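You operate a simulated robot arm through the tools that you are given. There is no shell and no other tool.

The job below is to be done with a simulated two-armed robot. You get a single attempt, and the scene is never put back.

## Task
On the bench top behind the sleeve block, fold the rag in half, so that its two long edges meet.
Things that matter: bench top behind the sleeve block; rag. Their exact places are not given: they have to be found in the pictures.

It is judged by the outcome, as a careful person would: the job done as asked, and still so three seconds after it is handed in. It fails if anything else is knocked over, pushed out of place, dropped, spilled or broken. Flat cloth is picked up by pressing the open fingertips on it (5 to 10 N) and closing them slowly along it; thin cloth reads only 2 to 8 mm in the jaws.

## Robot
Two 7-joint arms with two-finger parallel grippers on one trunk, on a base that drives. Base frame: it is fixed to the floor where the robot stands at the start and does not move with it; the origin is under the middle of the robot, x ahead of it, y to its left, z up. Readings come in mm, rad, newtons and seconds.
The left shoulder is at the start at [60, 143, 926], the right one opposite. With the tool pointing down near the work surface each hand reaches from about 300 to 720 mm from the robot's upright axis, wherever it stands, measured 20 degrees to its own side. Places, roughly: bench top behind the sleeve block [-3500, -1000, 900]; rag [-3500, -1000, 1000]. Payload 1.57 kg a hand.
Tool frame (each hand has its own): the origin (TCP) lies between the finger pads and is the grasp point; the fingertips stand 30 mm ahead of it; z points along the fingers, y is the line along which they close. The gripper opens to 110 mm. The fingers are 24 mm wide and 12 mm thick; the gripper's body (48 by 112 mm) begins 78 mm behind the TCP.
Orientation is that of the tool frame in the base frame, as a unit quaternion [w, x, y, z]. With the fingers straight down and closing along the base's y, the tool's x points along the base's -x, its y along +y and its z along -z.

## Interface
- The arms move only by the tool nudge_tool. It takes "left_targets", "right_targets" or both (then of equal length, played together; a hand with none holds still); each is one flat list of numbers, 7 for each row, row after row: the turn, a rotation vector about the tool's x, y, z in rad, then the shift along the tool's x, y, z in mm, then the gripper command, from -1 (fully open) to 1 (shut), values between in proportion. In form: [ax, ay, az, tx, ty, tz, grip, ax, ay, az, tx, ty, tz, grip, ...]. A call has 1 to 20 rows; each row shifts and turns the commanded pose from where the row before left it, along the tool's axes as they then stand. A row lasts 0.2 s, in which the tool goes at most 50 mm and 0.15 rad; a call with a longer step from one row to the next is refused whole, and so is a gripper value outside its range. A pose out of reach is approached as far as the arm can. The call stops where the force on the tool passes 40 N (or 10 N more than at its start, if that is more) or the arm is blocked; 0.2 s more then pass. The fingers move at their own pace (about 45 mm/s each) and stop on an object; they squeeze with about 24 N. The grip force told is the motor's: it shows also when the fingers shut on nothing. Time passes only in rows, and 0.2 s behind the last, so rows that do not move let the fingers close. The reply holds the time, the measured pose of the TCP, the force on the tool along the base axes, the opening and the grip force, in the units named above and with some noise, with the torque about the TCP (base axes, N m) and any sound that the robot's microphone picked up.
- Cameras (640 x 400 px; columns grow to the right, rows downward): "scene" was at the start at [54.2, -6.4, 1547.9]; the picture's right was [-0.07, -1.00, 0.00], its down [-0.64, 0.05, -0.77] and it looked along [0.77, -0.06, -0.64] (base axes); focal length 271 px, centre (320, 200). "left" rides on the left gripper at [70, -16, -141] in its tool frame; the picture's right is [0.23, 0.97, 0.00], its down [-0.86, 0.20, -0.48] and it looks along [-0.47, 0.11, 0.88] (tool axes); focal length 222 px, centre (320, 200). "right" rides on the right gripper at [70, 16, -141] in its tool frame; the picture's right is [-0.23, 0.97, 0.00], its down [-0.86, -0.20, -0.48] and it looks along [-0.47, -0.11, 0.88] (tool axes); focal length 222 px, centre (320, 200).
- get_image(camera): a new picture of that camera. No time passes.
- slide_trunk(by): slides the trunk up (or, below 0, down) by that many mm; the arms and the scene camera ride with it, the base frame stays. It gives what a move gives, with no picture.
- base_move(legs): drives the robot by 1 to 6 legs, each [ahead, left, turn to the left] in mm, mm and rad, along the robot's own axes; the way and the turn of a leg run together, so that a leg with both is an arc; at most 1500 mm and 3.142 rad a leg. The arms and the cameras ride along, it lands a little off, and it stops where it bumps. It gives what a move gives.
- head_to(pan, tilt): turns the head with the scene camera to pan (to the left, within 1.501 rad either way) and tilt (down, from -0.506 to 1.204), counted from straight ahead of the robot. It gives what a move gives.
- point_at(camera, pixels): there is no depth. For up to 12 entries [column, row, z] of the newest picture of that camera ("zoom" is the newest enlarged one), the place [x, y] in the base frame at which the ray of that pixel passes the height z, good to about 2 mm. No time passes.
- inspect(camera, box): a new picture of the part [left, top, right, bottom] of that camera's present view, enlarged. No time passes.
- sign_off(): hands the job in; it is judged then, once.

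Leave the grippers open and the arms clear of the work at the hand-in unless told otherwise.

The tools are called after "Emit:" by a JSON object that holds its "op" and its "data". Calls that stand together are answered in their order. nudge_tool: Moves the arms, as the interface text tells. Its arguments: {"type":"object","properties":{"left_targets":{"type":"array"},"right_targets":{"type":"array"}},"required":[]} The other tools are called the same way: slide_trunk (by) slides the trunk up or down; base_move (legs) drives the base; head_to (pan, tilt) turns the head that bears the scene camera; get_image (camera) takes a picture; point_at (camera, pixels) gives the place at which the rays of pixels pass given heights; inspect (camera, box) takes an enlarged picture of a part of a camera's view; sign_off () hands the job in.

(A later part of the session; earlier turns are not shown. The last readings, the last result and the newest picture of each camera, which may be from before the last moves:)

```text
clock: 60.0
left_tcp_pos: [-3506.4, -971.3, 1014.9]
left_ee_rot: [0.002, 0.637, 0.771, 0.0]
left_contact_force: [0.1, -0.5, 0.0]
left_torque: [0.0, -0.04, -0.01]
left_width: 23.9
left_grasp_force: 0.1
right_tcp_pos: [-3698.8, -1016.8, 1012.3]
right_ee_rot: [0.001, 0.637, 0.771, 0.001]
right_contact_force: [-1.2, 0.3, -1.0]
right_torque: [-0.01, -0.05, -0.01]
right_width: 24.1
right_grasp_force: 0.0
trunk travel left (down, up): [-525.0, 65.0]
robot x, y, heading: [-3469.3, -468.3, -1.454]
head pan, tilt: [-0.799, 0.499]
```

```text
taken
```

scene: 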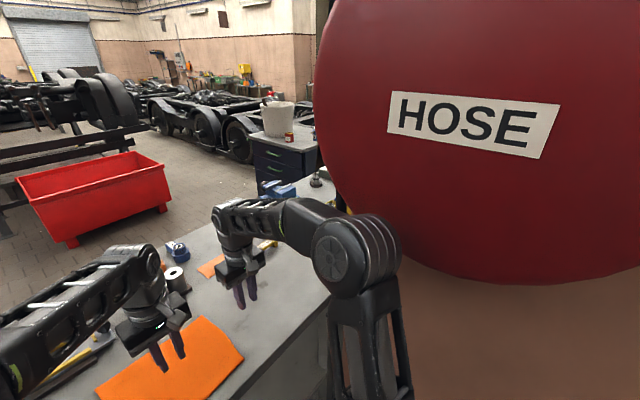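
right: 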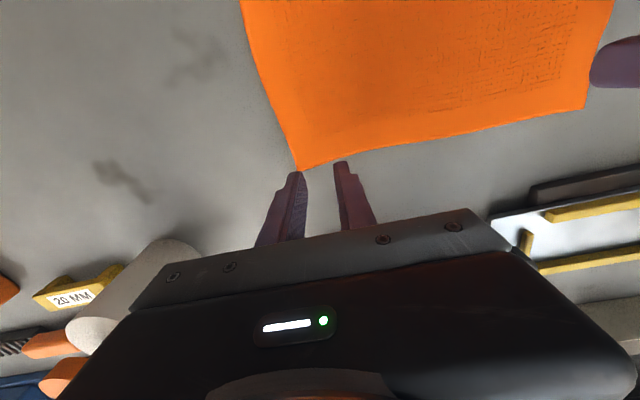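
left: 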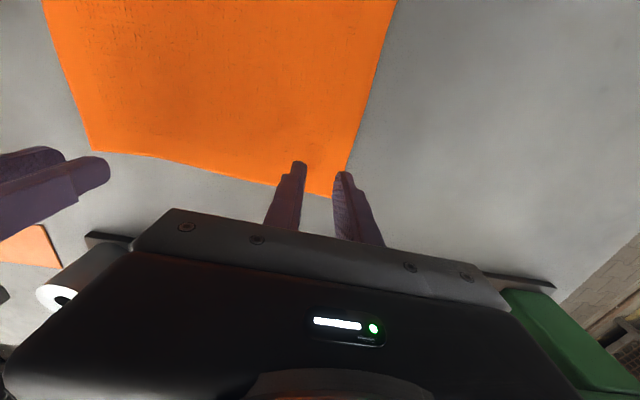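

The strafe landed at (-3469,-468). Now I move both hands above the pick points again, z≈970, and look from the front.

Emit:
{"op": "nudge_tool", "data": {"left_targets": [0, 0, 0, -22.2, 17.4, 7.5, 0.564, 0, 0, 0, -22.2, 17.4, 7.5, 0.564, 0, 0, 0, -22.2, 17.4, 7.5, 0.564, 0, 0, 0, -22.2, 17.4, 7.5, 0.564, 0, 0, 0, -22.2, 17.4, 7.5, 0.564, 0, 0, 0, -22.2, 17.4, 7.5, 0.564, 0, 0, 0, 0, 0, 0, 0.564], "right_targets": [0, 0, 0, -20.8, 16.5, 7, 0.564, 0, 0, 0, -20.8, 16.5, 7, 0.564, 0, 0, 0, -20.8, 16.5, 7, 0.564, 0, 0, 0, -20.8, 16.5, 7, 0.564, 0, 0, 0, -20.8, 16.5, 7, 0.564, 0, 0, 0, -20.8, 16.5, 7, 0.564, 0, 0, 0, 0, 0, 0, 0.564]}}

Emit:
{"op": "head_to", "data": {"pan": 0, "tilt": 0.9}}

Emit:
{"op": "get_image", "data": {"camera": "scene"}}

Emit:
{"op": "inspect", "data": {"camera": "scene", "box": [260, 130, 400, 240]}}

```text
clock: 61.6
left_tcp_pos: [-3379.0, -1080.4, 971.2]
left_ee_rot: [0.001, 0.637, 0.771, -0.001]
left_contact_force: [0.3, -1.0, 0.5]
left_torque: [0.0, -0.03, 0.0]
left_width: 24.0
left_grasp_force: 0.1
right_tcp_pos: [-3577.2, -1121.5, 971.4]
right_ee_rot: [0.001, 0.637, 0.771, 0.0]
right_contact_force: [-0.6, -0.2, 0.1]
right_torque: [-0.01, -0.03, 0.0]
right_width: 24.1
right_grasp_force: 0.0
trunk travel left (down, up): [-525.0, 65.0]
robot x, y, heading: [-3471.3, -466.9, -1.458]
head pan, tilt: [-0.799, 0.499]
```

```text
clock: 62.7
left_tcp_pos: [-3379.4, -1079.8, 970.8]
left_ee_rot: [0.001, 0.637, 0.771, 0.0]
left_contact_force: [-1.3, 0.5, 0.5]
left_torque: [-0.02, 0.01, -0.03]
left_width: 23.9
left_grasp_force: 0.1
right_tcp_pos: [-3577.4, -1121.1, 971.0]
right_ee_rot: [0.0, 0.637, 0.771, 0.0]
right_contact_force: [-0.2, -0.4, -0.1]
right_torque: [0.0, 0.01, 0.0]
right_width: 23.7
right_grasp_force: 0.1
trunk travel left (down, up): [-525.0, 65.0]
robot x, y, heading: [-3469.1, -469.3, -1.454]
head pan, tilt: [0.0, 0.901]
```

```text
taken
```

scene: 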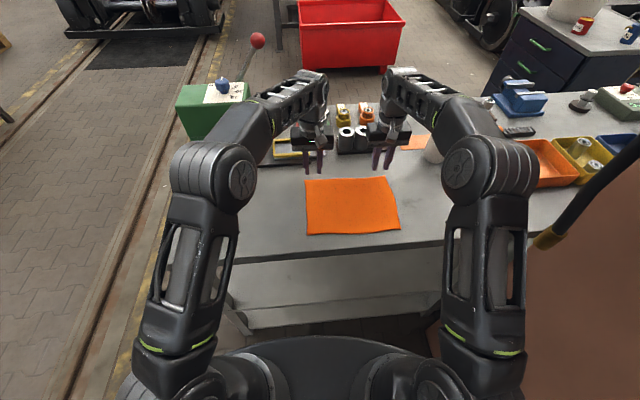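

```text
3.64 times, centred on (330, 185) of scene
```

zoom: 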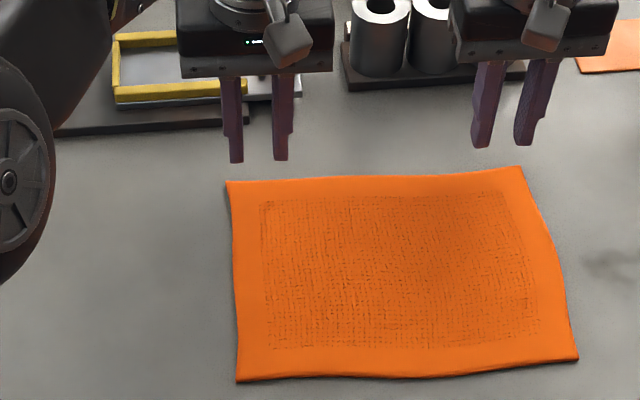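

Both hands stand above their pick points. I read the rag's corners again from this base position: zoom (227,181), (522,167), (578,358), (238,381), and the fingertips at their height (z≈941).

Emit:
{"op": "point_at", "data": {"camera": "zoom", "pixels": [[227, 181, 903], [522, 167, 903], [578, 358, 903], [238, 381, 903], [375, 176, 903], [236, 162, 941], [282, 160, 941], [483, 147, 941], [522, 145, 941]]}}

```text
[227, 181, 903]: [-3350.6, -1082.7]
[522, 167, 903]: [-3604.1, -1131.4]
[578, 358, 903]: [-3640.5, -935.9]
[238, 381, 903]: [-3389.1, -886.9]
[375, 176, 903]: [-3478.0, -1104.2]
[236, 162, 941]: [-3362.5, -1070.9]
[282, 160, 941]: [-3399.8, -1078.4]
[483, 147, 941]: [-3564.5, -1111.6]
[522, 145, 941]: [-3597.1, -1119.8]
```

Corners agree within 1–2 mm. Now I lower both hands straight down by 30 mm (tips to about z 911), still above the cloth.

Emit:
{"op": "nudge_tool", "data": {"left_targets": [0, 0, 0, 0, 0, 10, 0.564, 0, 0, 0, 0, 0, 10, 0.564, 0, 0, 0, 0, 0, 8, 0.564, 0, 0, 0, 0, 0, 0, 0.564], "right_targets": [0, 0, 0, 0, 0, 10, 0.564, 0, 0, 0, 0, 0, 10, 0.564, 0, 0, 0, 0, 0, 8, 0.564, 0, 0, 0, 0, 0, 0, 0.564]}}

Emit:
{"op": "get_image", "data": {"camera": "left"}}

Emit:
{"op": "get_image", "data": {"camera": "right"}}

Emit:
{"op": "inspect", "data": {"camera": "scene", "box": [290, 150, 410, 245]}}

```text
clock: 63.7
left_tcp_pos: [-3377.5, -1079.8, 942.5]
left_ee_rot: [0.0, 0.637, 0.771, 0.0]
left_contact_force: [-0.6, -0.1, 0.8]
left_torque: [-0.01, 0.0, -0.04]
left_width: 23.9
left_grasp_force: 0.1
right_tcp_pos: [-3578.5, -1120.6, 942.8]
right_ee_rot: [0.001, 0.637, 0.771, 0.0]
right_contact_force: [0.2, 0.0, 0.1]
right_torque: [0.0, -0.01, 0.02]
right_width: 23.9
right_grasp_force: 0.1
trunk travel left (down, up): [-525.0, 65.0]
robot x, y, heading: [-3476.1, -468.1, -1.446]
head pan, tilt: [0.0, 0.901]
```

```text
taken
```

left: 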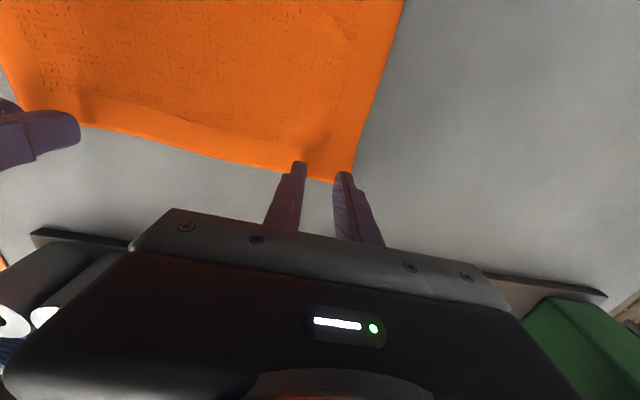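

```text
taken
```

right: 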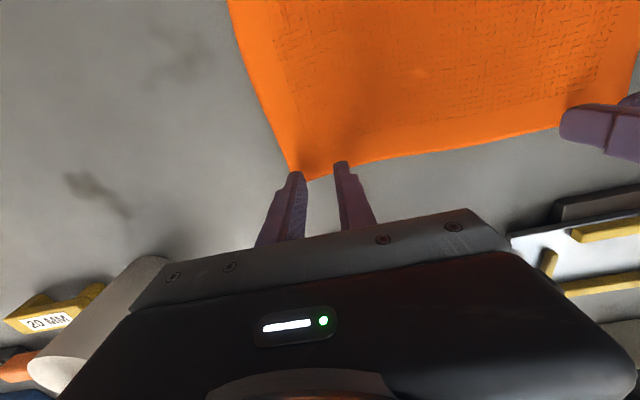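

```text
4.21 times, centred on (350, 198) of scene
```

zoom: 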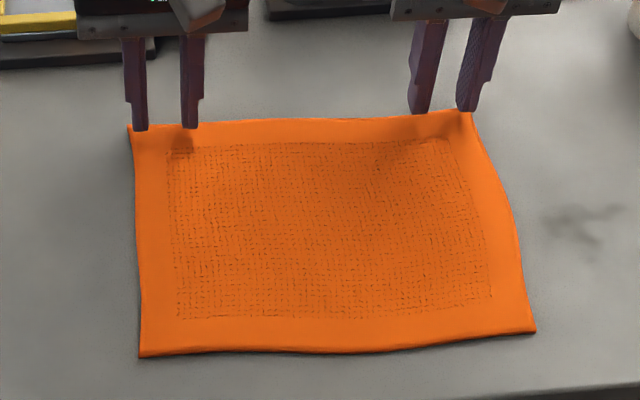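

Tips are over the cloth's far edge; the outer fingers are nearly flush with the side edges, so I shift each hand 3–4 mm inward and lower 6 mm.

Emit:
{"op": "nudge_tool", "data": {"left_targets": [0, 0, 0, 0, -3, 2, 0.564, 0, 0, 0, 0, 0, 2, 0.564, 0, 0, 0, 0, 0, 2, 0.564, 0, 0, 0, 0, 0, 0, 0.564], "right_targets": [0, 0, 0, 0, 4, 2, 0.564, 0, 0, 0, 0, 0, 2, 0.564, 0, 0, 0, 0, 0, 2, 0.564, 0, 0, 0, 0, 0, 0, 0.564]}}

```text
clock: 64.7
left_tcp_pos: [-3381.0, -1081.8, 936.3]
left_ee_rot: [0.0, 0.637, 0.771, -0.001]
left_contact_force: [0.4, 0.6, -0.1]
left_torque: [-0.02, -0.03, -0.02]
left_width: 24.1
left_grasp_force: 0.1
right_tcp_pos: [-3573.5, -1119.1, 937.7]
right_ee_rot: [0.0, 0.637, 0.771, -0.001]
right_contact_force: [0.2, -0.1, 0.1]
right_torque: [0.04, 0.02, 0.01]
right_width: 24.0
right_grasp_force: 0.0
trunk travel left (down, up): [-525.0, 65.0]
robot x, y, heading: [-3474.5, -469.3, -1.456]
head pan, tilt: [0.0, 0.901]
```

Still free of contact (forces near 0, tips at about z 906.5). I lower by 2 mm more in two steps.

Emit:
{"op": "nudge_tool", "data": {"left_targets": [0, 0, 0, 0, 0, 1, 0.564, 0, 0, 0, 0, 0, 1, 0.564, 0, 0, 0, 0, 0, 0, 0.564], "right_targets": [0, 0, 0, 0, 0, 1, 0.564, 0, 0, 0, 0, 0, 1, 0.564, 0, 0, 0, 0, 0, 0, 0.564]}}

```text
clock: 65.5
left_tcp_pos: [-3382.7, -1082.2, 934.8]
left_ee_rot: [0.0, 0.636, 0.772, 0.0]
left_contact_force: [-0.8, -0.5, 1.2]
left_torque: [-0.01, 0.02, -0.02]
left_width: 24.0
left_grasp_force: 0.0
right_tcp_pos: [-3573.7, -1119.2, 934.8]
right_ee_rot: [0.0, 0.637, 0.771, 0.0]
right_contact_force: [-0.7, -0.3, 0.4]
right_torque: [0.0, 0.01, 0.0]
right_width: 24.2
right_grasp_force: 0.2
trunk travel left (down, up): [-525.0, 65.0]
robot x, y, heading: [-3472.4, -465.6, -1.449]
head pan, tilt: [0.0, 0.901]
```

Barely any force yet (left 1.2 N). Another 2 mm.

Emit:
{"op": "nudge_tool", "data": {"left_targets": [0, 0, 0, 0, 0, 1, 0.564, 0, 0, 0, 0, 0, 1, 0.564, 0, 0, 0, 0, 0, 0, 0.564], "right_targets": [0, 0, 0, 0, 0, 1, 0.564, 0, 0, 0, 0, 0, 1, 0.564, 0, 0, 0, 0, 0, 0, 0.564]}}

```text
clock: 66.3
left_tcp_pos: [-3381.4, -1081.9, 934.0]
left_ee_rot: [0.001, 0.637, 0.771, 0.0]
left_contact_force: [-0.3, -1.0, 5.1]
left_torque: [0.03, 0.01, 0.04]
left_width: 24.0
left_grasp_force: 0.1
right_tcp_pos: [-3573.9, -1119.8, 934.3]
right_ee_rot: [0.0, 0.637, 0.771, -0.001]
right_contact_force: [0.5, -0.4, 4.0]
right_torque: [0.03, -0.01, -0.05]
right_width: 24.0
right_grasp_force: 0.0
trunk travel left (down, up): [-525.0, 65.0]
robot x, y, heading: [-3473.0, -468.5, -1.457]
head pan, tilt: [0.0, 0.901]
```

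Contact at about 4–5 N. I press about 1.5–2 mm more (to ~8 N) and then close slowly over 12 rows, moving each hand inward 1 mm a row so that the inner finger stays in place and the outer one bunches the cloth.

Emit:
{"op": "nudge_tool", "data": {"left_targets": [0, 0, 0, 0, 0, 0.8, 0.564, 0, 0, 0, 0, 0, 0.7, 0.564, 0, 0, 0, 0, -1, 0, 0.6, 0, 0, 0, 0, -1, 0, 0.637, 0, 0, 0, 0, -1, 0, 0.673, 0, 0, 0, 0, -1, 0, 0.709, 0, 0, 0, 0, -1, 0, 0.746, 0, 0, 0, 0, -1, 0, 0.782, 0, 0, 0, 0, -1, 0, 0.818, 0, 0, 0, 0, -1, 0, 0.855, 0, 0, 0, 0, -1, 0, 0.891, 0, 0, 0, 0, -1, 0, 0.927, 0, 0, 0, 0, -1, 0, 0.964, 0, 0, 0, 0, 0, 0, 1, 0, 0, 0, 0, 0, 0, 1, 0, 0, 0, 0, 0, 0, 1], "right_targets": [0, 0, 0, 0, 0, 1, 0.564, 0, 0, 0, 0, 0, 1, 0.564, 0, 0, 0, 0, 1, 0, 0.6, 0, 0, 0, 0, 1, 0, 0.637, 0, 0, 0, 0, 1, 0, 0.673, 0, 0, 0, 0, 1, 0, 0.709, 0, 0, 0, 0, 1, 0, 0.746, 0, 0, 0, 0, 1, 0, 0.782, 0, 0, 0, 0, 1, 0, 0.818, 0, 0, 0, 0, 1, 0, 0.855, 0, 0, 0, 0, 1, 0, 0.891, 0, 0, 0, 0, 1, 0, 0.927, 0, 0, 0, 0, 1, 0, 0.964, 0, 0, 0, 0, 0, 0, 1, 0, 0, 0, 0, 0, 0, 1, 0, 0, 0, 0, 0, 0, 1]}}

Emit:
{"op": "inspect", "data": {"camera": "scene", "box": [290, 150, 410, 245]}}

```text
clock: 69.7
left_tcp_pos: [-3392.0, -1081.2, 934.8]
left_ee_rot: [0.001, 0.637, 0.771, -0.001]
left_contact_force: [2.3, 1.3, 6.4]
left_torque: [0.01, 0.01, 0.0]
left_width: 0.0
left_grasp_force: 20.7
right_tcp_pos: [-3562.5, -1115.5, 933.1]
right_ee_rot: [0.001, 0.637, 0.771, -0.002]
right_contact_force: [-4.5, -1.5, 29.3]
right_torque: [0.16, 0.24, 0.01]
right_width: 0.0
right_grasp_force: 21.7
trunk travel left (down, up): [-525.0, 65.0]
robot x, y, heading: [-3474.8, -468.2, -1.451]
head pan, tilt: [0.0, 0.901]
```

```text
4.21 times, centred on (350, 198) of scene
```

zoom: 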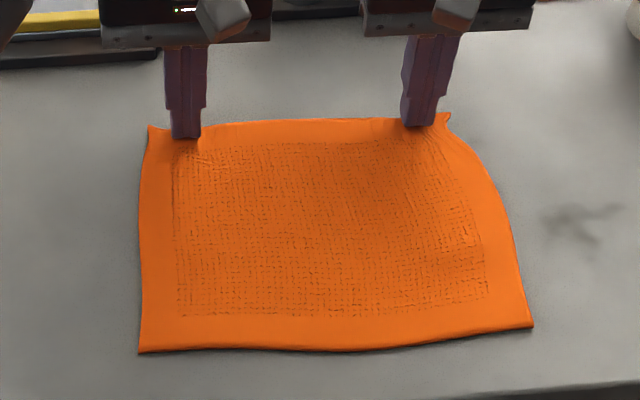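

Both jaws read 0.0 mm: they shut on nothing; the cloth's corners only slid inward by 15–20 mm. I reverse the motion while still lightly pressed, to drag the corners back out: first ease the right hand up 2 mm, then open with outward shift.

Emit:
{"op": "nudge_tool", "data": {"left_targets": [0, 0, 0, 0, 0, 0, 1, 0, 0, 0, 0, 0, 0, 1, 0, 0, 0, 0, 1, 0, 0.964, 0, 0, 0, 0, 1, 0, 0.927, 0, 0, 0, 0, 1, 0, 0.891, 0, 0, 0, 0, 1, 0, 0.855, 0, 0, 0, 0, 1, 0, 0.818, 0, 0, 0, 0, 1, 0, 0.782, 0, 0, 0, 0, 1, 0, 0.746, 0, 0, 0, 0, 1, 0, 0.709, 0, 0, 0, 0, 1, 0, 0.673, 0, 0, 0, 0, 1, 0, 0.637, 0, 0, 0, 0, 1, 0, 0.6, 0, 0, 0, 0, 0, 0, 0.564], "right_targets": [0, 0, 0, 0, 0, -1, 1, 0, 0, 0, 0, 0, -1, 1, 0, 0, 0, 0, -1, 0, 0.964, 0, 0, 0, 0, -1, 0, 0.927, 0, 0, 0, 0, -1, 0, 0.891, 0, 0, 0, 0, -1, 0, 0.855, 0, 0, 0, 0, -1, 0, 0.818, 0, 0, 0, 0, -1, 0, 0.782, 0, 0, 0, 0, -1, 0, 0.746, 0, 0, 0, 0, -1, 0, 0.709, 0, 0, 0, 0, -1, 0, 0.673, 0, 0, 0, 0, -1, 0, 0.637, 0, 0, 0, 0, -1, 0, 0.6, 0, 0, 0, 0, 0, 0, 0.564]}}

Emit:
{"op": "inspect", "data": {"camera": "scene", "box": [290, 150, 410, 245]}}

```text
clock: 72.7
left_tcp_pos: [-3381.1, -1081.9, 933.3]
left_ee_rot: [0.001, 0.637, 0.771, -0.001]
left_contact_force: [-4.1, 0.0, 15.7]
left_torque: [0.16, 0.15, 0.04]
left_width: 10.1
left_grasp_force: 0.2
right_tcp_pos: [-3573.8, -1117.8, 933.6]
right_ee_rot: [0.0, 0.637, 0.771, -0.001]
right_contact_force: [0.8, 0.0, 5.5]
right_torque: [-0.01, -0.01, -0.03]
right_width: 19.2
right_grasp_force: 0.0
trunk travel left (down, up): [-525.0, 65.0]
robot x, y, heading: [-3473.3, -468.2, -1.453]
head pan, tilt: [0.0, 0.901]
```

```text
4.21 times, centred on (350, 198) of scene
```

zoom: 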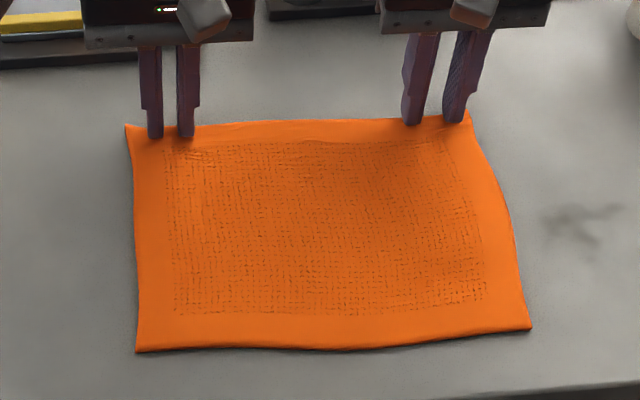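

The corners went back out nicely (FL zoom (127,125), FR (468,112)). The gap of 24 mm was too narrow for the cloth to buckle up. I lift 8 mm, open to about 50 mm and re-measure the far corners.

Emit:
{"op": "nudge_tool", "data": {"left_targets": [0, 0, 0, 0, 0, -4, 0.564, 0, 0, 0, 0, 0, -6, 0.09, 0, 0, 0, 0, 0, 0, 0.09, 0, 0, 0, 0, 0, 0, 0.09], "right_targets": [0, 0, 0, 0, 0, -4, 0.564, 0, 0, 0, 0, 0, -6, 0.09, 0, 0, 0, 0, 0, 0, 0.09, 0, 0, 0, 0, 0, 0, 0.09]}}

Emit:
{"op": "inspect", "data": {"camera": "scene", "box": [290, 150, 410, 245]}}

Emit:
{"op": "point_at", "data": {"camera": "zoom", "pixels": [[127, 125, 903], [468, 112, 903], [532, 328, 903], [136, 352, 903]]}}

```text
clock: 73.7
left_tcp_pos: [-3382.1, -1083.3, 940.3]
left_ee_rot: [0.0, 0.637, 0.771, 0.001]
left_contact_force: [-0.6, 0.6, 0.7]
left_torque: [-0.02, 0.0, 0.01]
left_width: 50.1
left_grasp_force: 0.0
right_tcp_pos: [-3574.0, -1119.1, 943.0]
right_ee_rot: [-0.001, 0.637, 0.771, 0.0]
right_contact_force: [-0.2, 0.0, 0.8]
right_torque: [0.0, -0.01, -0.03]
right_width: 50.1
right_grasp_force: 0.1
trunk travel left (down, up): [-525.0, 65.0]
robot x, y, heading: [-3471.1, -466.5, -1.454]
head pan, tilt: [0.0, 0.901]
```

```text
4.21 times, centred on (350, 198) of scene
```

zoom: 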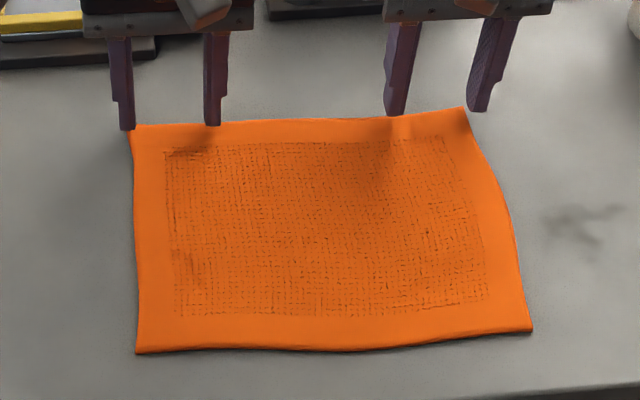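

```text
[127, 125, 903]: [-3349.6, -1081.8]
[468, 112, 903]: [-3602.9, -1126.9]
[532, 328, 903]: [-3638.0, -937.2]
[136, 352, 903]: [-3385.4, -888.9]
```

I shift the left hand 6 mm and the right 5 mm inward so the outer fingers sit just on the cloth, then lower to just about contact.

Emit:
{"op": "nudge_tool", "data": {"left_targets": [0, 0, 0, 0, -6, 1, 0.09, 0, 0, 0, 0, 0, 2, 0.09, 0, 0, 0, 0, 0, 2, 0.09, 0, 0, 0, 0, 0, 0, 0.09], "right_targets": [0, 0, 0, 0, 5, 2.5, 0.09, 0, 0, 0, 0, 0, 2.5, 0.09, 0, 0, 0, 0, 0, 2.5, 0.09, 0, 0, 0, 0, 0, 0, 0.09]}}

Emit:
{"op": "inspect", "data": {"camera": "scene", "box": [290, 150, 410, 245]}}

```text
clock: 74.7
left_tcp_pos: [-3387.3, -1083.5, 936.3]
left_ee_rot: [0.0, 0.637, 0.771, 0.0]
left_contact_force: [-0.8, 0.1, 0.5]
left_torque: [0.02, -0.01, -0.02]
left_width: 50.2
left_grasp_force: 0.0
right_tcp_pos: [-3569.3, -1117.5, 935.4]
right_ee_rot: [0.0, 0.637, 0.771, 0.0]
right_contact_force: [-0.4, 1.3, 0.1]
right_torque: [-0.03, 0.03, 0.03]
right_width: 50.2
right_grasp_force: 0.0
trunk travel left (down, up): [-525.0, 65.0]
robot x, y, heading: [-3476.6, -468.8, -1.458]
head pan, tilt: [0.0, 0.901]
```

```text
4.21 times, centred on (350, 198) of scene
```

zoom: 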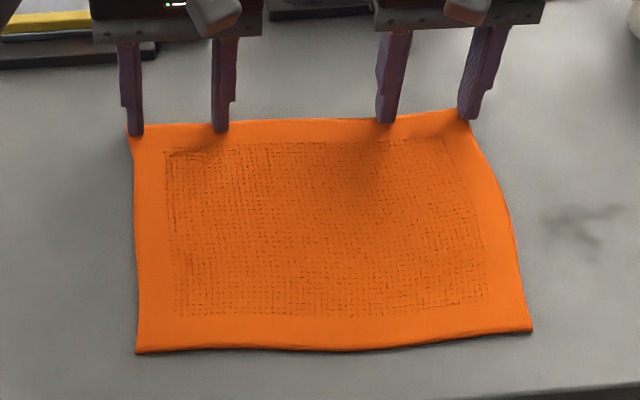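

I check with the hand cameras how far inside the edge the tips stand.

Emit:
{"op": "inspect", "data": {"camera": "left", "box": [240, 110, 420, 230]}}

Emit:
{"op": "inspect", "data": {"camera": "right", "box": [220, 110, 400, 230]}}

```text
3.33 times, centred on (330, 170) of left
```

zoom: 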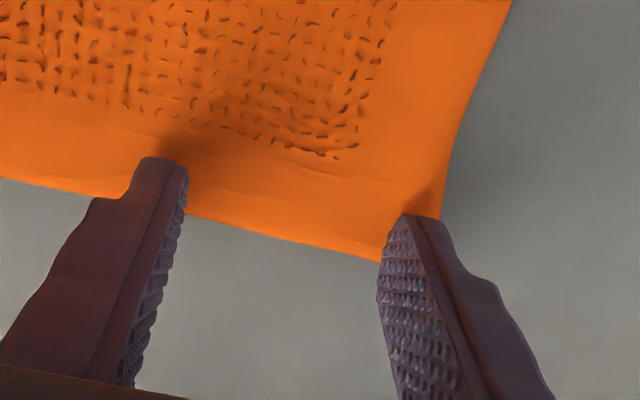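

```text
3.33 times, centred on (310, 170) of right
```

zoom: 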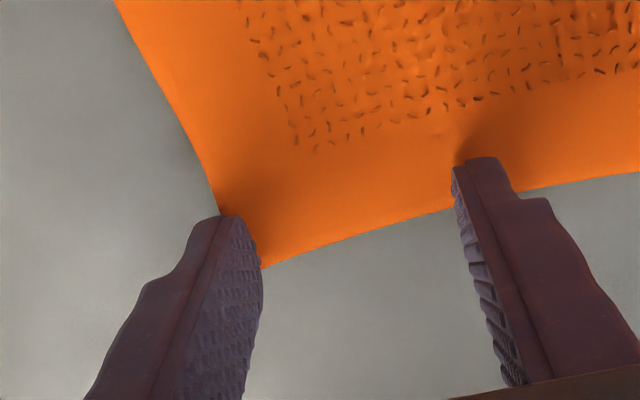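

The tips lie wholly on the cloth, but the outer fingers are right at the corners. I shift each hand 4 mm inward, set the gap to 46 mm, and go down 1–2 mm to touch.

Emit:
{"op": "nudge_tool", "data": {"left_targets": [0, 0, 0, 0, -4, 0, 0.164, 0, 0, 0, 0, 0, 1, 0.164, 0, 0, 0, 0, 0, 1, 0.164, 0, 0, 0, 0, 0, 1, 0.164, 0, 0, 0, 0, 0, 0, 0.164], "right_targets": [0, 0, 0, 0, 4, 0, 0.164, 0, 0, 0, 0, 0, 1, 0.164, 0, 0, 0, 0, 0, 1, 0.164, 0, 0, 0, 0, 0, 1, 0.164, 0, 0, 0, 0, 0, 0, 0.164]}}

```text
clock: 75.9
left_tcp_pos: [-3391.5, -1082.2, 934.4]
left_ee_rot: [0.001, 0.637, 0.771, 0.0]
left_contact_force: [0.7, -1.1, 2.7]
left_torque: [-0.01, -0.02, 0.05]
left_width: 45.9
left_grasp_force: 0.0
right_tcp_pos: [-3565.7, -1117.3, 934.1]
right_ee_rot: [0.0, 0.636, 0.771, 0.0]
right_contact_force: [-0.4, 0.7, 4.9]
right_torque: [0.05, -0.04, 0.01]
right_width: 46.2
right_grasp_force: 0.1
trunk travel left (down, up): [-525.0, 65.0]
robot x, y, heading: [-3473.3, -465.6, -1.454]
head pan, tilt: [0.0, 0.901]
```

Contact: left 2.7 N, right 4.9 N. I press to about 8 N (left 2.5 mm, right 1.5 mm) and close halfway (46→23 mm), inner fingers staying in place, then look.

Emit:
{"op": "nudge_tool", "data": {"left_targets": [0, 0, 0, 0, 0, 1.25, 0.164, 0, 0, 0, 0, 0, 1.25, 0.164, 0, 0, 0, 0, 0, 0, 0.164, 0, 0, 0, 0, -1.44, 0, 0.216, 0, 0, 0, 0, -1.44, 0, 0.268, 0, 0, 0, 0, -1.44, 0, 0.321, 0, 0, 0, 0, -1.44, 0, 0.373, 0, 0, 0, 0, -1.44, 0, 0.425, 0, 0, 0, 0, -1.44, 0, 0.477, 0, 0, 0, 0, -1.44, 0, 0.53, 0, 0, 0, 0, -1.44, 0, 0.582], "right_targets": [0, 0, 0, 0, 0, 0.75, 0.164, 0, 0, 0, 0, 0, 0.75, 0.164, 0, 0, 0, 0, 0, 0, 0.164, 0, 0, 0, 0, 1.44, 0, 0.216, 0, 0, 0, 0, 1.44, 0, 0.268, 0, 0, 0, 0, 1.44, 0, 0.321, 0, 0, 0, 0, 1.44, 0, 0.373, 0, 0, 0, 0, 1.44, 0, 0.425, 0, 0, 0, 0, 1.44, 0, 0.477, 0, 0, 0, 0, 1.44, 0, 0.53, 0, 0, 0, 0, 1.44, 0, 0.582]}}

Emit:
{"op": "inspect", "data": {"camera": "left", "box": [240, 110, 420, 230]}}

Emit:
{"op": "inspect", "data": {"camera": "right", "box": [220, 110, 400, 230]}}

Emit:
{"op": "inspect", "data": {"camera": "scene", "box": [290, 150, 410, 245]}}

```text
clock: 78.3
left_tcp_pos: [-3401.0, -1084.0, 933.8]
left_ee_rot: [0.001, 0.637, 0.771, -0.001]
left_contact_force: [3.0, -0.8, 17.4]
left_torque: [0.06, -0.03, -0.02]
left_width: 22.8
left_grasp_force: 0.0
right_tcp_pos: [-3555.0, -1112.7, 933.1]
right_ee_rot: [0.002, 0.638, 0.77, -0.001]
right_contact_force: [-3.4, -0.1, 15.7]
right_torque: [0.15, 0.11, 0.01]
right_width: 23.3
right_grasp_force: 0.1
trunk travel left (down, up): [-525.0, 65.0]
robot x, y, heading: [-3470.4, -468.4, -1.453]
head pan, tilt: [0.0, 0.901]
```

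```text
3.33 times, centred on (330, 170) of left
```

zoom: 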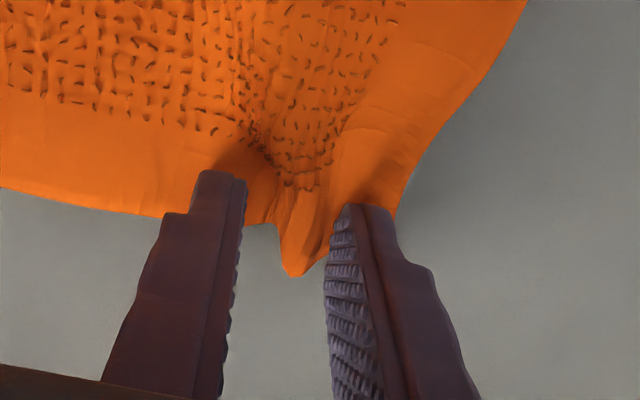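

```text
3.33 times, centred on (310, 170) of right
```

zoom: 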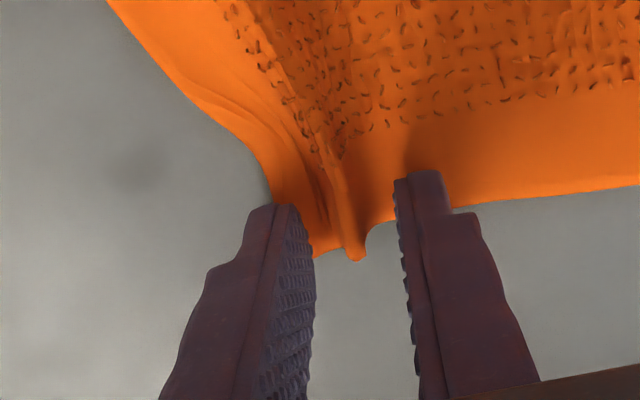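

```text
4.21 times, centred on (350, 198) of scene
```

zoom: 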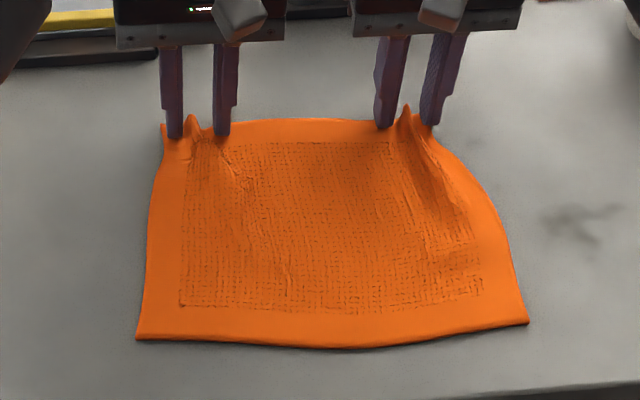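

A clear ridge of cloth has risen between the fingers of both hands. The forces are a bit high (16–17 N), so I ease up slightly while closing fully.

Emit:
{"op": "nudge_tool", "data": {"left_targets": [0, 0, 0, 0, -1.44, -0.3, 0.634, 0, 0, 0, 0, -1.44, -0.3, 0.687, 0, 0, 0, 0, -1.44, -0.3, 0.739, 0, 0, 0, 0, -1.44, -0.2, 0.791, 0, 0, 0, 0, -1.44, -0.2, 0.843, 0, 0, 0, 0, -1.44, 0, 0.896, 0, 0, 0, 0, -1.44, 0, 0.948, 0, 0, 0, 0, 0, 0, 1, 0, 0, 0, 0, 0, 0, 1, 0, 0, 0, 0, 0, 0, 1, 0, 0, 0, 0, 0, 0, 1], "right_targets": [0, 0, 0, 0, 1.44, -0.3, 0.634, 0, 0, 0, 0, 1.44, -0.3, 0.687, 0, 0, 0, 0, 1.44, -0.3, 0.739, 0, 0, 0, 0, 1.44, -0.2, 0.791, 0, 0, 0, 0, 1.44, -0.2, 0.843, 0, 0, 0, 0, 1.44, 0, 0.896, 0, 0, 0, 0, 1.44, 0, 0.948, 0, 0, 0, 0, 0, 0, 1, 0, 0, 0, 0, 0, 0, 1, 0, 0, 0, 0, 0, 0, 1, 0, 0, 0, 0, 0, 0, 1]}}

Emit:
{"op": "inspect", "data": {"camera": "left", "box": [240, 110, 420, 230]}}

Emit:
{"op": "inspect", "data": {"camera": "right", "box": [220, 110, 400, 230]}}

Emit:
{"op": "inspect", "data": {"camera": "scene", "box": [290, 150, 410, 245]}}

```text
clock: 80.7
left_tcp_pos: [-3410.5, -1086.8, 932.8]
left_ee_rot: [0.001, 0.637, 0.771, -0.001]
left_contact_force: [2.1, -0.1, 7.4]
left_torque: [0.08, 0.0, 0.0]
left_width: 4.6
left_grasp_force: 23.3
right_tcp_pos: [-3543.8, -1112.2, 932.6]
right_ee_rot: [0.001, 0.637, 0.771, 0.0]
right_contact_force: [-1.5, 1.9, 12.1]
right_torque: [0.14, 0.07, 0.02]
right_width: 4.1
right_grasp_force: 23.9
trunk travel left (down, up): [-525.0, 65.0]
robot x, y, heading: [-3472.5, -469.7, -1.456]
head pan, tilt: [0.0, 0.901]
```

```text
3.33 times, centred on (330, 170) of left
```

zoom: 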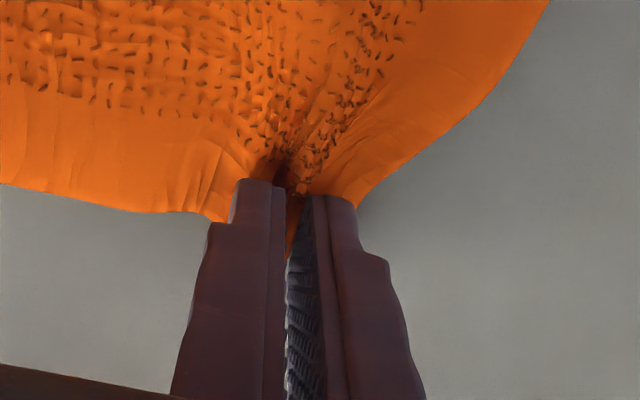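

```text
3.33 times, centred on (310, 170) of right
```

zoom: 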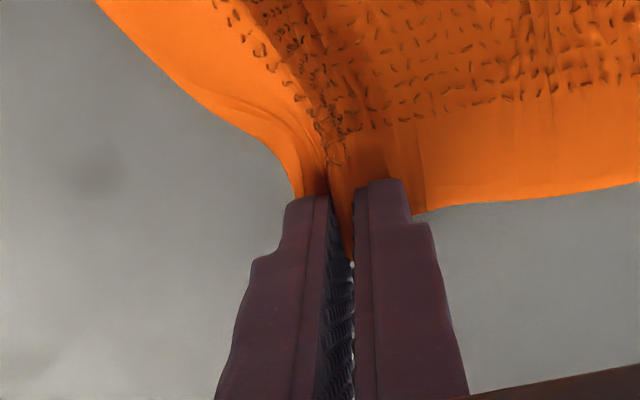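

```text
4.21 times, centred on (350, 198) of scene
```

zoom: 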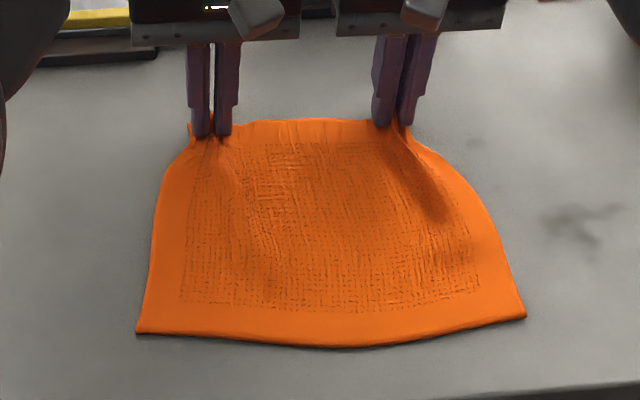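

Both hands hold cloth now: 4.6 and 4.1 mm in the jaws with about 23 N. I read where the near edge lies now before folding.

Emit:
{"op": "point_at", "data": {"camera": "zoom", "pixels": [[136, 333, 903], [527, 316, 903], [340, 347, 903], [230, 340, 903], [440, 336, 903], [264, 121, 903]]}}

```text
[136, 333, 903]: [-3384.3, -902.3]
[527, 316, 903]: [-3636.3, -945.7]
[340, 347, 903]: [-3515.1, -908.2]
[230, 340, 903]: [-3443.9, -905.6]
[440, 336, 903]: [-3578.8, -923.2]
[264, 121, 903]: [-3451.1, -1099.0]
```

I work in rag coordinates (v from near edge 0 to far edge 200): hands at v=192. The fold path is a half circle about the midline with a slowly growing forward lean. First the beginning of the arc (lift about 50 mm), then I check the grip.

Emit:
{"op": "nudge_tool", "data": {"left_targets": [0, -0.0196, 0, 1.6, 0, -9.95, 1, 0, -0.0196, 0, 1.6, 0, -9.95, 1, 0, -0.0196, 0, 3.18, 0, -8.18, 1, 0, -0.0196, 0, 3.18, 0, -8.18, 1, 0, -0.0196, 0, 4.72, 0, -7.55, 1, 0, -0.0196, 0, 4.72, 0, -7.55, 1], "right_targets": [0, -0.0196, 0, 1.6, 0, -9.95, 1, 0, -0.0196, 0, 1.6, 0, -9.95, 1, 0, -0.0196, 0, 3.18, 0, -8.18, 1, 0, -0.0196, 0, 3.18, 0, -8.18, 1, 0, -0.0196, 0, 4.72, 0, -7.55, 1, 0, -0.0196, 0, 4.72, 0, -7.55, 1]}}

Emit:
{"op": "get_image", "data": {"camera": "scene"}}

Emit:
{"op": "inspect", "data": {"camera": "scene", "box": [290, 150, 410, 245]}}

```text
clock: 82.1
left_tcp_pos: [-3414.7, -1066.1, 983.0]
left_ee_rot: [0.046, 0.636, 0.769, -0.037]
left_contact_force: [0.5, -0.3, 0.2]
left_torque: [-0.01, 0.01, 0.04]
left_width: 4.4
left_grasp_force: 23.8
right_tcp_pos: [-3547.8, -1091.3, 982.7]
right_ee_rot: [0.045, 0.635, 0.77, -0.038]
right_contact_force: [0.0, -0.7, -0.5]
right_torque: [0.01, -0.01, 0.04]
right_width: 4.3
right_grasp_force: 24.0
trunk travel left (down, up): [-525.0, 65.0]
robot x, y, heading: [-3471.8, -468.2, -1.454]
head pan, tilt: [0.0, 0.901]
```

```text
taken
```

scene: 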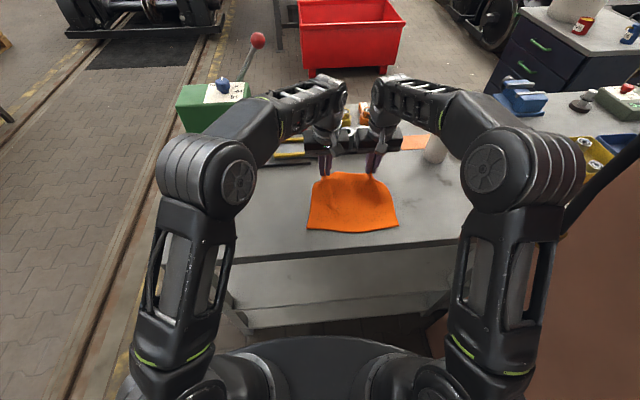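

```text
4.21 times, centred on (350, 198) of scene
```

zoom: 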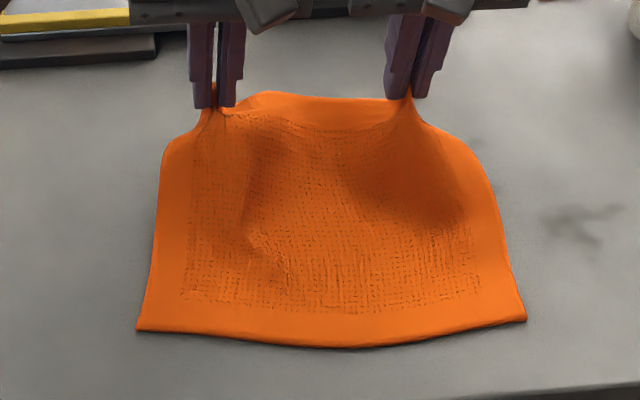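

The far edge is up in both hands and follows the plan (v≈171, z 983). The middle part of the arc follows.

Emit:
{"op": "nudge_tool", "data": {"left_targets": [0, -0.0196, 0, 6.09, 0, -6.82, 1, 0, -0.0196, 0, 6.09, 0, -6.82, 1, 0, -0.0196, 0, 7.34, 0, -5.77, 1, 0, -0.0196, 0, 7.34, 0, -5.77, 1, 0, -0.0196, 0, 8.23, 0, -4.49, 1, 0, -0.0196, 0, 8.23, 0, -4.49, 1, 0, -0.0196, 0, 8.96, 0, -3.18, 1, 0, -0.0196, 0, 8.96, 0, -3.18, 1, 0, -0.0196, 0, 9.34, 0, -1.7, 1, 0, -0.0196, 0, 9.34, 0, -1.7, 1, 0, -0.0196, 0, 9.33, 0, -0.25, 1, 0, -0.0196, 0, 9.33, 0, -0.25, 1], "right_targets": [0, -0.0196, 0, 6.09, 0, -6.82, 1, 0, -0.0196, 0, 6.09, 0, -6.82, 1, 0, -0.0196, 0, 7.34, 0, -5.77, 1, 0, -0.0196, 0, 7.34, 0, -5.77, 1, 0, -0.0196, 0, 8.23, 0, -4.49, 1, 0, -0.0196, 0, 8.23, 0, -4.49, 1, 0, -0.0196, 0, 8.96, 0, -3.18, 1, 0, -0.0196, 0, 8.96, 0, -3.18, 1, 0, -0.0196, 0, 9.34, 0, -1.7, 1, 0, -0.0196, 0, 9.34, 0, -1.7, 1, 0, -0.0196, 0, 9.33, 0, -0.25, 1, 0, -0.0196, 0, 9.33, 0, -0.25, 1]}}

Emit:
{"op": "get_image", "data": {"camera": "scene"}}

Emit:
{"op": "inspect", "data": {"camera": "scene", "box": [290, 150, 410, 245]}}

```text
clock: 84.7
left_tcp_pos: [-3434.0, -964.0, 1004.1]
left_ee_rot: [0.136, 0.627, 0.759, -0.112]
left_contact_force: [1.2, 0.1, -0.4]
left_torque: [0.02, 0.02, 0.07]
left_width: 4.7
left_grasp_force: 24.2
right_tcp_pos: [-3568.2, -990.9, 1004.3]
right_ee_rot: [0.135, 0.627, 0.759, -0.112]
right_contact_force: [-0.5, 0.1, -0.2]
right_torque: [0.03, 0.01, 0.04]
right_width: 4.1
right_grasp_force: 24.2
trunk travel left (down, up): [-525.0, 65.0]
robot x, y, heading: [-3475.3, -468.9, -1.454]
head pan, tilt: [0.0, 0.901]
```

```text
taken
```

scene: 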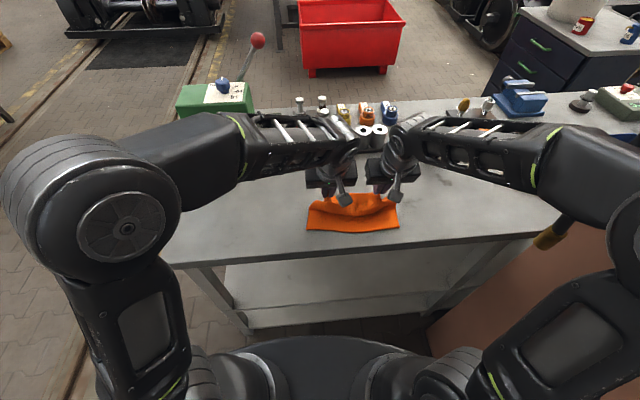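

```text
4.21 times, centred on (350, 198) of scene
```

zoom: 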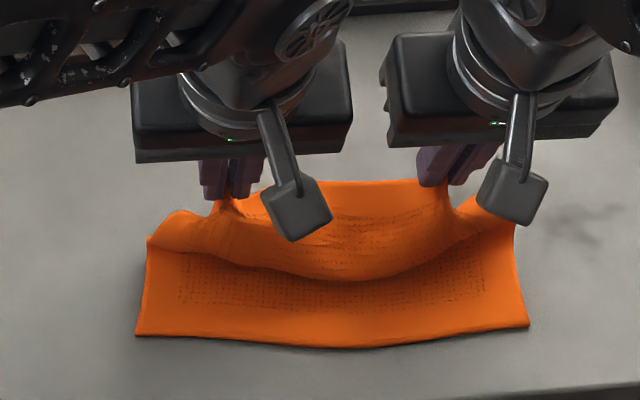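

The flap is coming over well. The right elbow flares outward though, so I look to the right to check its clearance to the hose and reel.

Emit:
{"op": "point_at", "data": {"camera": "scene", "pixels": [[639, 215, 1250], [639, 215, 1300], [639, 215, 1350], [550, 236, 1070]]}}

Emit:
{"op": "head_to", "data": {"pan": -1.0, "tilt": 0.6}}

Emit:
{"op": "get_image", "data": {"camera": "scene"}}

```text
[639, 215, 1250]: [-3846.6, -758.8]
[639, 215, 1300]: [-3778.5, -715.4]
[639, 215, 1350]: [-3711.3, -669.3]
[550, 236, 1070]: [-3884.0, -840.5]
```

```text
clock: 86.0
left_tcp_pos: [-3433.5, -964.6, 1002.4]
left_ee_rot: [0.135, 0.628, 0.759, -0.112]
left_contact_force: [-0.1, -0.2, -1.0]
left_torque: [0.0, 0.03, 0.04]
left_width: 4.4
left_grasp_force: 23.8
right_tcp_pos: [-3566.6, -992.3, 1004.3]
right_ee_rot: [0.135, 0.627, 0.76, -0.111]
right_contact_force: [0.7, 1.1, -0.1]
right_torque: [0.01, -0.05, 0.01]
right_width: 4.1
right_grasp_force: 24.2
trunk travel left (down, up): [-525.0, 65.0]
robot x, y, heading: [-3470.3, -470.5, -1.454]
head pan, tilt: [-1.0, 0.6]
```

```text
taken
```

scene: 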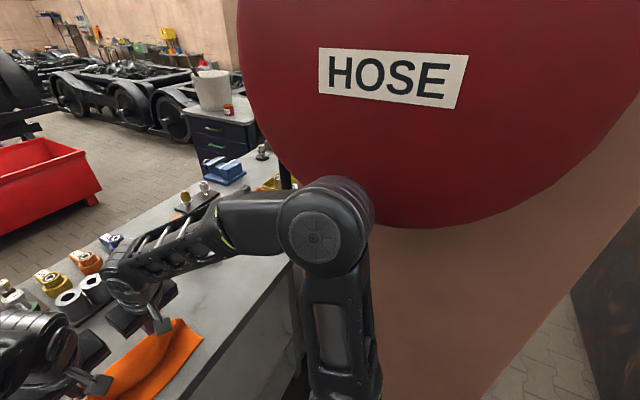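

The elbow's outer side is about 110 mm from the reel. I go on with the next part of the arc (to about v=27, z=970) and look again.

Emit:
{"op": "nudge_tool", "data": {"left_targets": [0, -0.0196, 0, 9.17, 0, 1.3, 1, 0, -0.0196, 0, 9.17, 0, 1.3, 1, 0, -0.0196, 0, 8.63, 0, 2.81, 1, 0, -0.0196, 0, 8.63, 0, 2.81, 1, 0, -0.0196, 0, 7.77, 0, 4.18, 1, 0, -0.0196, 0, 7.77, 0, 4.18, 1], "right_targets": [0, -0.0196, 0, 9.17, 0, 1.3, 1, 0, -0.0196, 0, 9.17, 0, 1.3, 1, 0, -0.0196, 0, 8.63, 0, 2.81, 1, 0, -0.0196, 0, 8.63, 0, 2.81, 1, 0, -0.0196, 0, 7.77, 0, 4.18, 1, 0, -0.0196, 0, 7.77, 0, 4.18, 1]}}

Emit:
{"op": "get_image", "data": {"camera": "scene"}}

Emit:
{"op": "head_to", "data": {"pan": 0, "tilt": 0.9}}

Emit:
{"op": "inspect", "data": {"camera": "scene", "box": [290, 150, 410, 245]}}

```text
clock: 87.4
left_tcp_pos: [-3442.8, -924.2, 968.5]
left_ee_rot: [0.179, 0.62, 0.749, -0.149]
left_contact_force: [-0.9, 0.1, -0.3]
left_torque: [0.0, -0.02, 0.04]
left_width: 4.5
left_grasp_force: 24.1
right_tcp_pos: [-3575.9, -952.6, 968.4]
right_ee_rot: [0.179, 0.619, 0.75, -0.148]
right_contact_force: [0.0, -0.3, 0.0]
right_torque: [-0.03, 0.0, -0.02]
right_width: 3.9
right_grasp_force: 23.5
trunk travel left (down, up): [-525.0, 65.0]
robot x, y, heading: [-3471.6, -471.1, -1.454]
head pan, tilt: [-1.0, 0.6]
```

```text
taken
```

scene: 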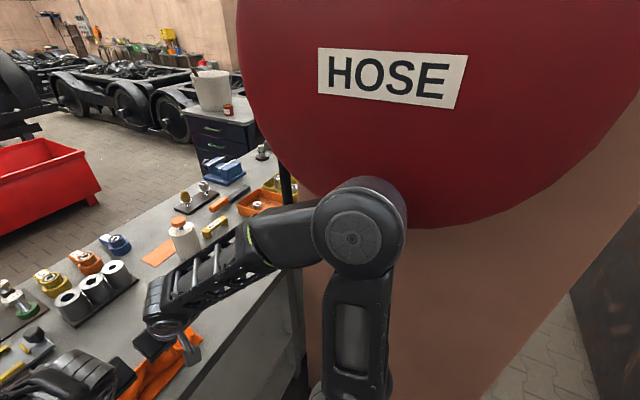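

```text
clock: 88.7
left_tcp_pos: [-3442.6, -924.0, 968.1]
left_ee_rot: [0.179, 0.619, 0.75, -0.148]
left_contact_force: [0.2, 0.0, -0.2]
left_torque: [0.04, -0.01, -0.01]
left_width: 4.7
left_grasp_force: 24.3
right_tcp_pos: [-3577.3, -951.5, 969.1]
right_ee_rot: [0.18, 0.62, 0.75, -0.147]
right_contact_force: [0.5, -0.2, 0.1]
right_torque: [-0.01, 0.0, 0.04]
right_width: 4.2
right_grasp_force: 24.1
trunk travel left (down, up): [-525.0, 65.0]
robot x, y, heading: [-3471.0, -470.0, -1.452]
head pan, tilt: [0.0, 0.901]
```

```text
4.21 times, centred on (350, 198) of scene
```

zoom: 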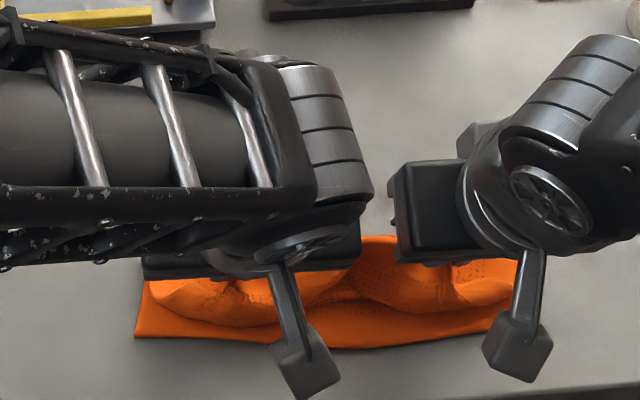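

All still held (4.5 and 4.1 mm). Last part of the arc: down to about z≈947 at v≈18.

Emit:
{"op": "nudge_tool", "data": {"left_targets": [0, -0.0196, 0, 6.75, 0, 5.43, 1, 0, -0.0196, 0, 6.75, 0, 5.43, 1, 0, -0.0196, 0, 4.77, 0, 5.13, 1, 0, 0, 0, 0, 0, 0, 1], "right_targets": [0, -0.0196, 0, 6.75, 0, 5.43, 1, 0, -0.0196, 0, 6.75, 0, 5.43, 1, 0, -0.0196, 0, 4.77, 0, 5.13, 1, 0, 0, 0, 0, 0, 0, 1]}}

Emit:
{"op": "get_image", "data": {"camera": "scene"}}

Emit:
{"op": "get_image", "data": {"camera": "left"}}

Emit:
{"op": "get_image", "data": {"camera": "right"}}

```text
clock: 89.7
left_tcp_pos: [-3444.5, -918.3, 944.9]
left_ee_rot: [0.202, 0.614, 0.744, -0.166]
left_contact_force: [-0.4, -0.1, 2.6]
left_torque: [-0.02, 0.0, 0.02]
left_width: 4.8
left_grasp_force: 23.9
right_tcp_pos: [-3575.7, -943.2, 946.8]
right_ee_rot: [0.202, 0.614, 0.745, -0.166]
right_contact_force: [-0.8, -0.8, 0.8]
right_torque: [0.0, -0.01, 0.0]
right_width: 4.2
right_grasp_force: 24.3
trunk travel left (down, up): [-525.0, 65.0]
robot x, y, heading: [-3471.8, -467.4, -1.453]
head pan, tilt: [0.0, 0.901]
```

```text
taken
```

scene: 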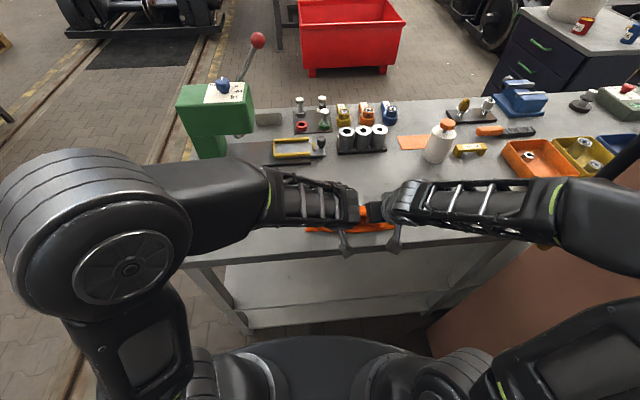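

```text
taken
```

left: 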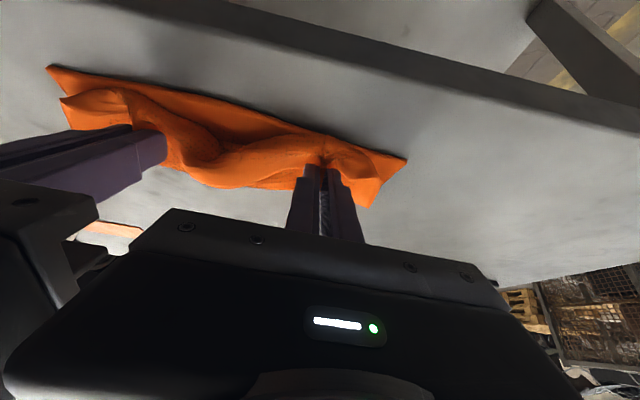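

```text
taken
```

right: 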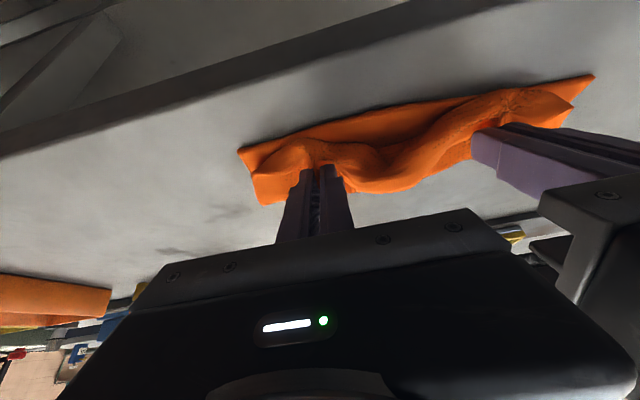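

The flap lies over the lower half. I enlarge the hand views to see where the pinched edge is relative to the near edge.

Emit:
{"op": "inspect", "data": {"camera": "left", "box": [30, 50, 430, 250]}}

Emit:
{"op": "inspect", "data": {"camera": "right", "box": [220, 50, 620, 250]}}

Emit:
{"op": "inspect", "data": {"camera": "scene", "box": [290, 180, 420, 250]}}

```text
1.60 times, centred on (230, 150) of left
```

zoom: 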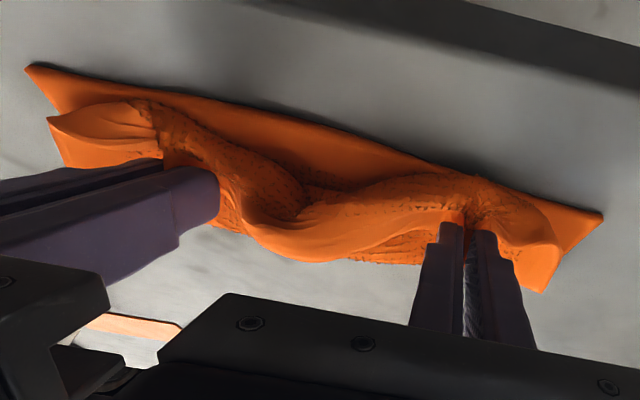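

```text
1.60 times, centred on (420, 150) of right
```

zoom: 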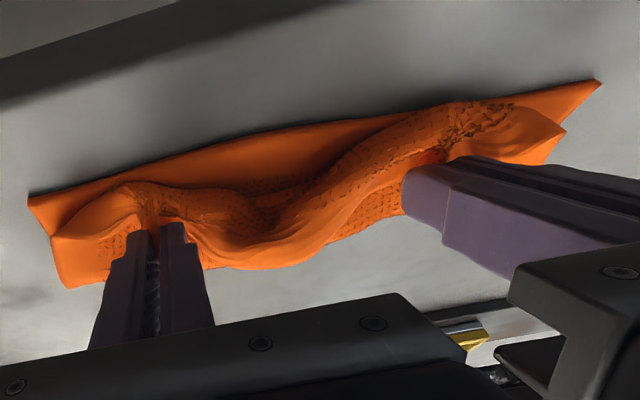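

```text
4.92 times, centred on (355, 215) of scene
```

zoom: 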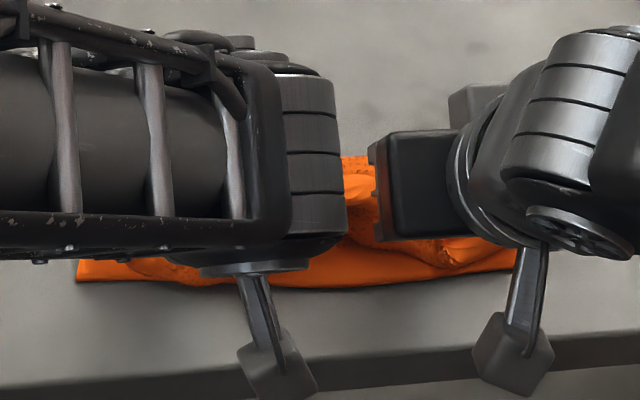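

I read where the fold line (zoom (355,157)) and the near edge lie.

Emit:
{"op": "point_at", "data": {"camera": "zoom", "pixels": [[355, 157, 906], [355, 157, 915], [78, 282, 903], [360, 289, 903], [515, 270, 903], [515, 250, 903]]}}

```text
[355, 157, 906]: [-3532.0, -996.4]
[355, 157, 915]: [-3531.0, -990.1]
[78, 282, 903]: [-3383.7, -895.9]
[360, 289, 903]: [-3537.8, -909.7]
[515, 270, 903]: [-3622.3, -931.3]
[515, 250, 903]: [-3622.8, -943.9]
```

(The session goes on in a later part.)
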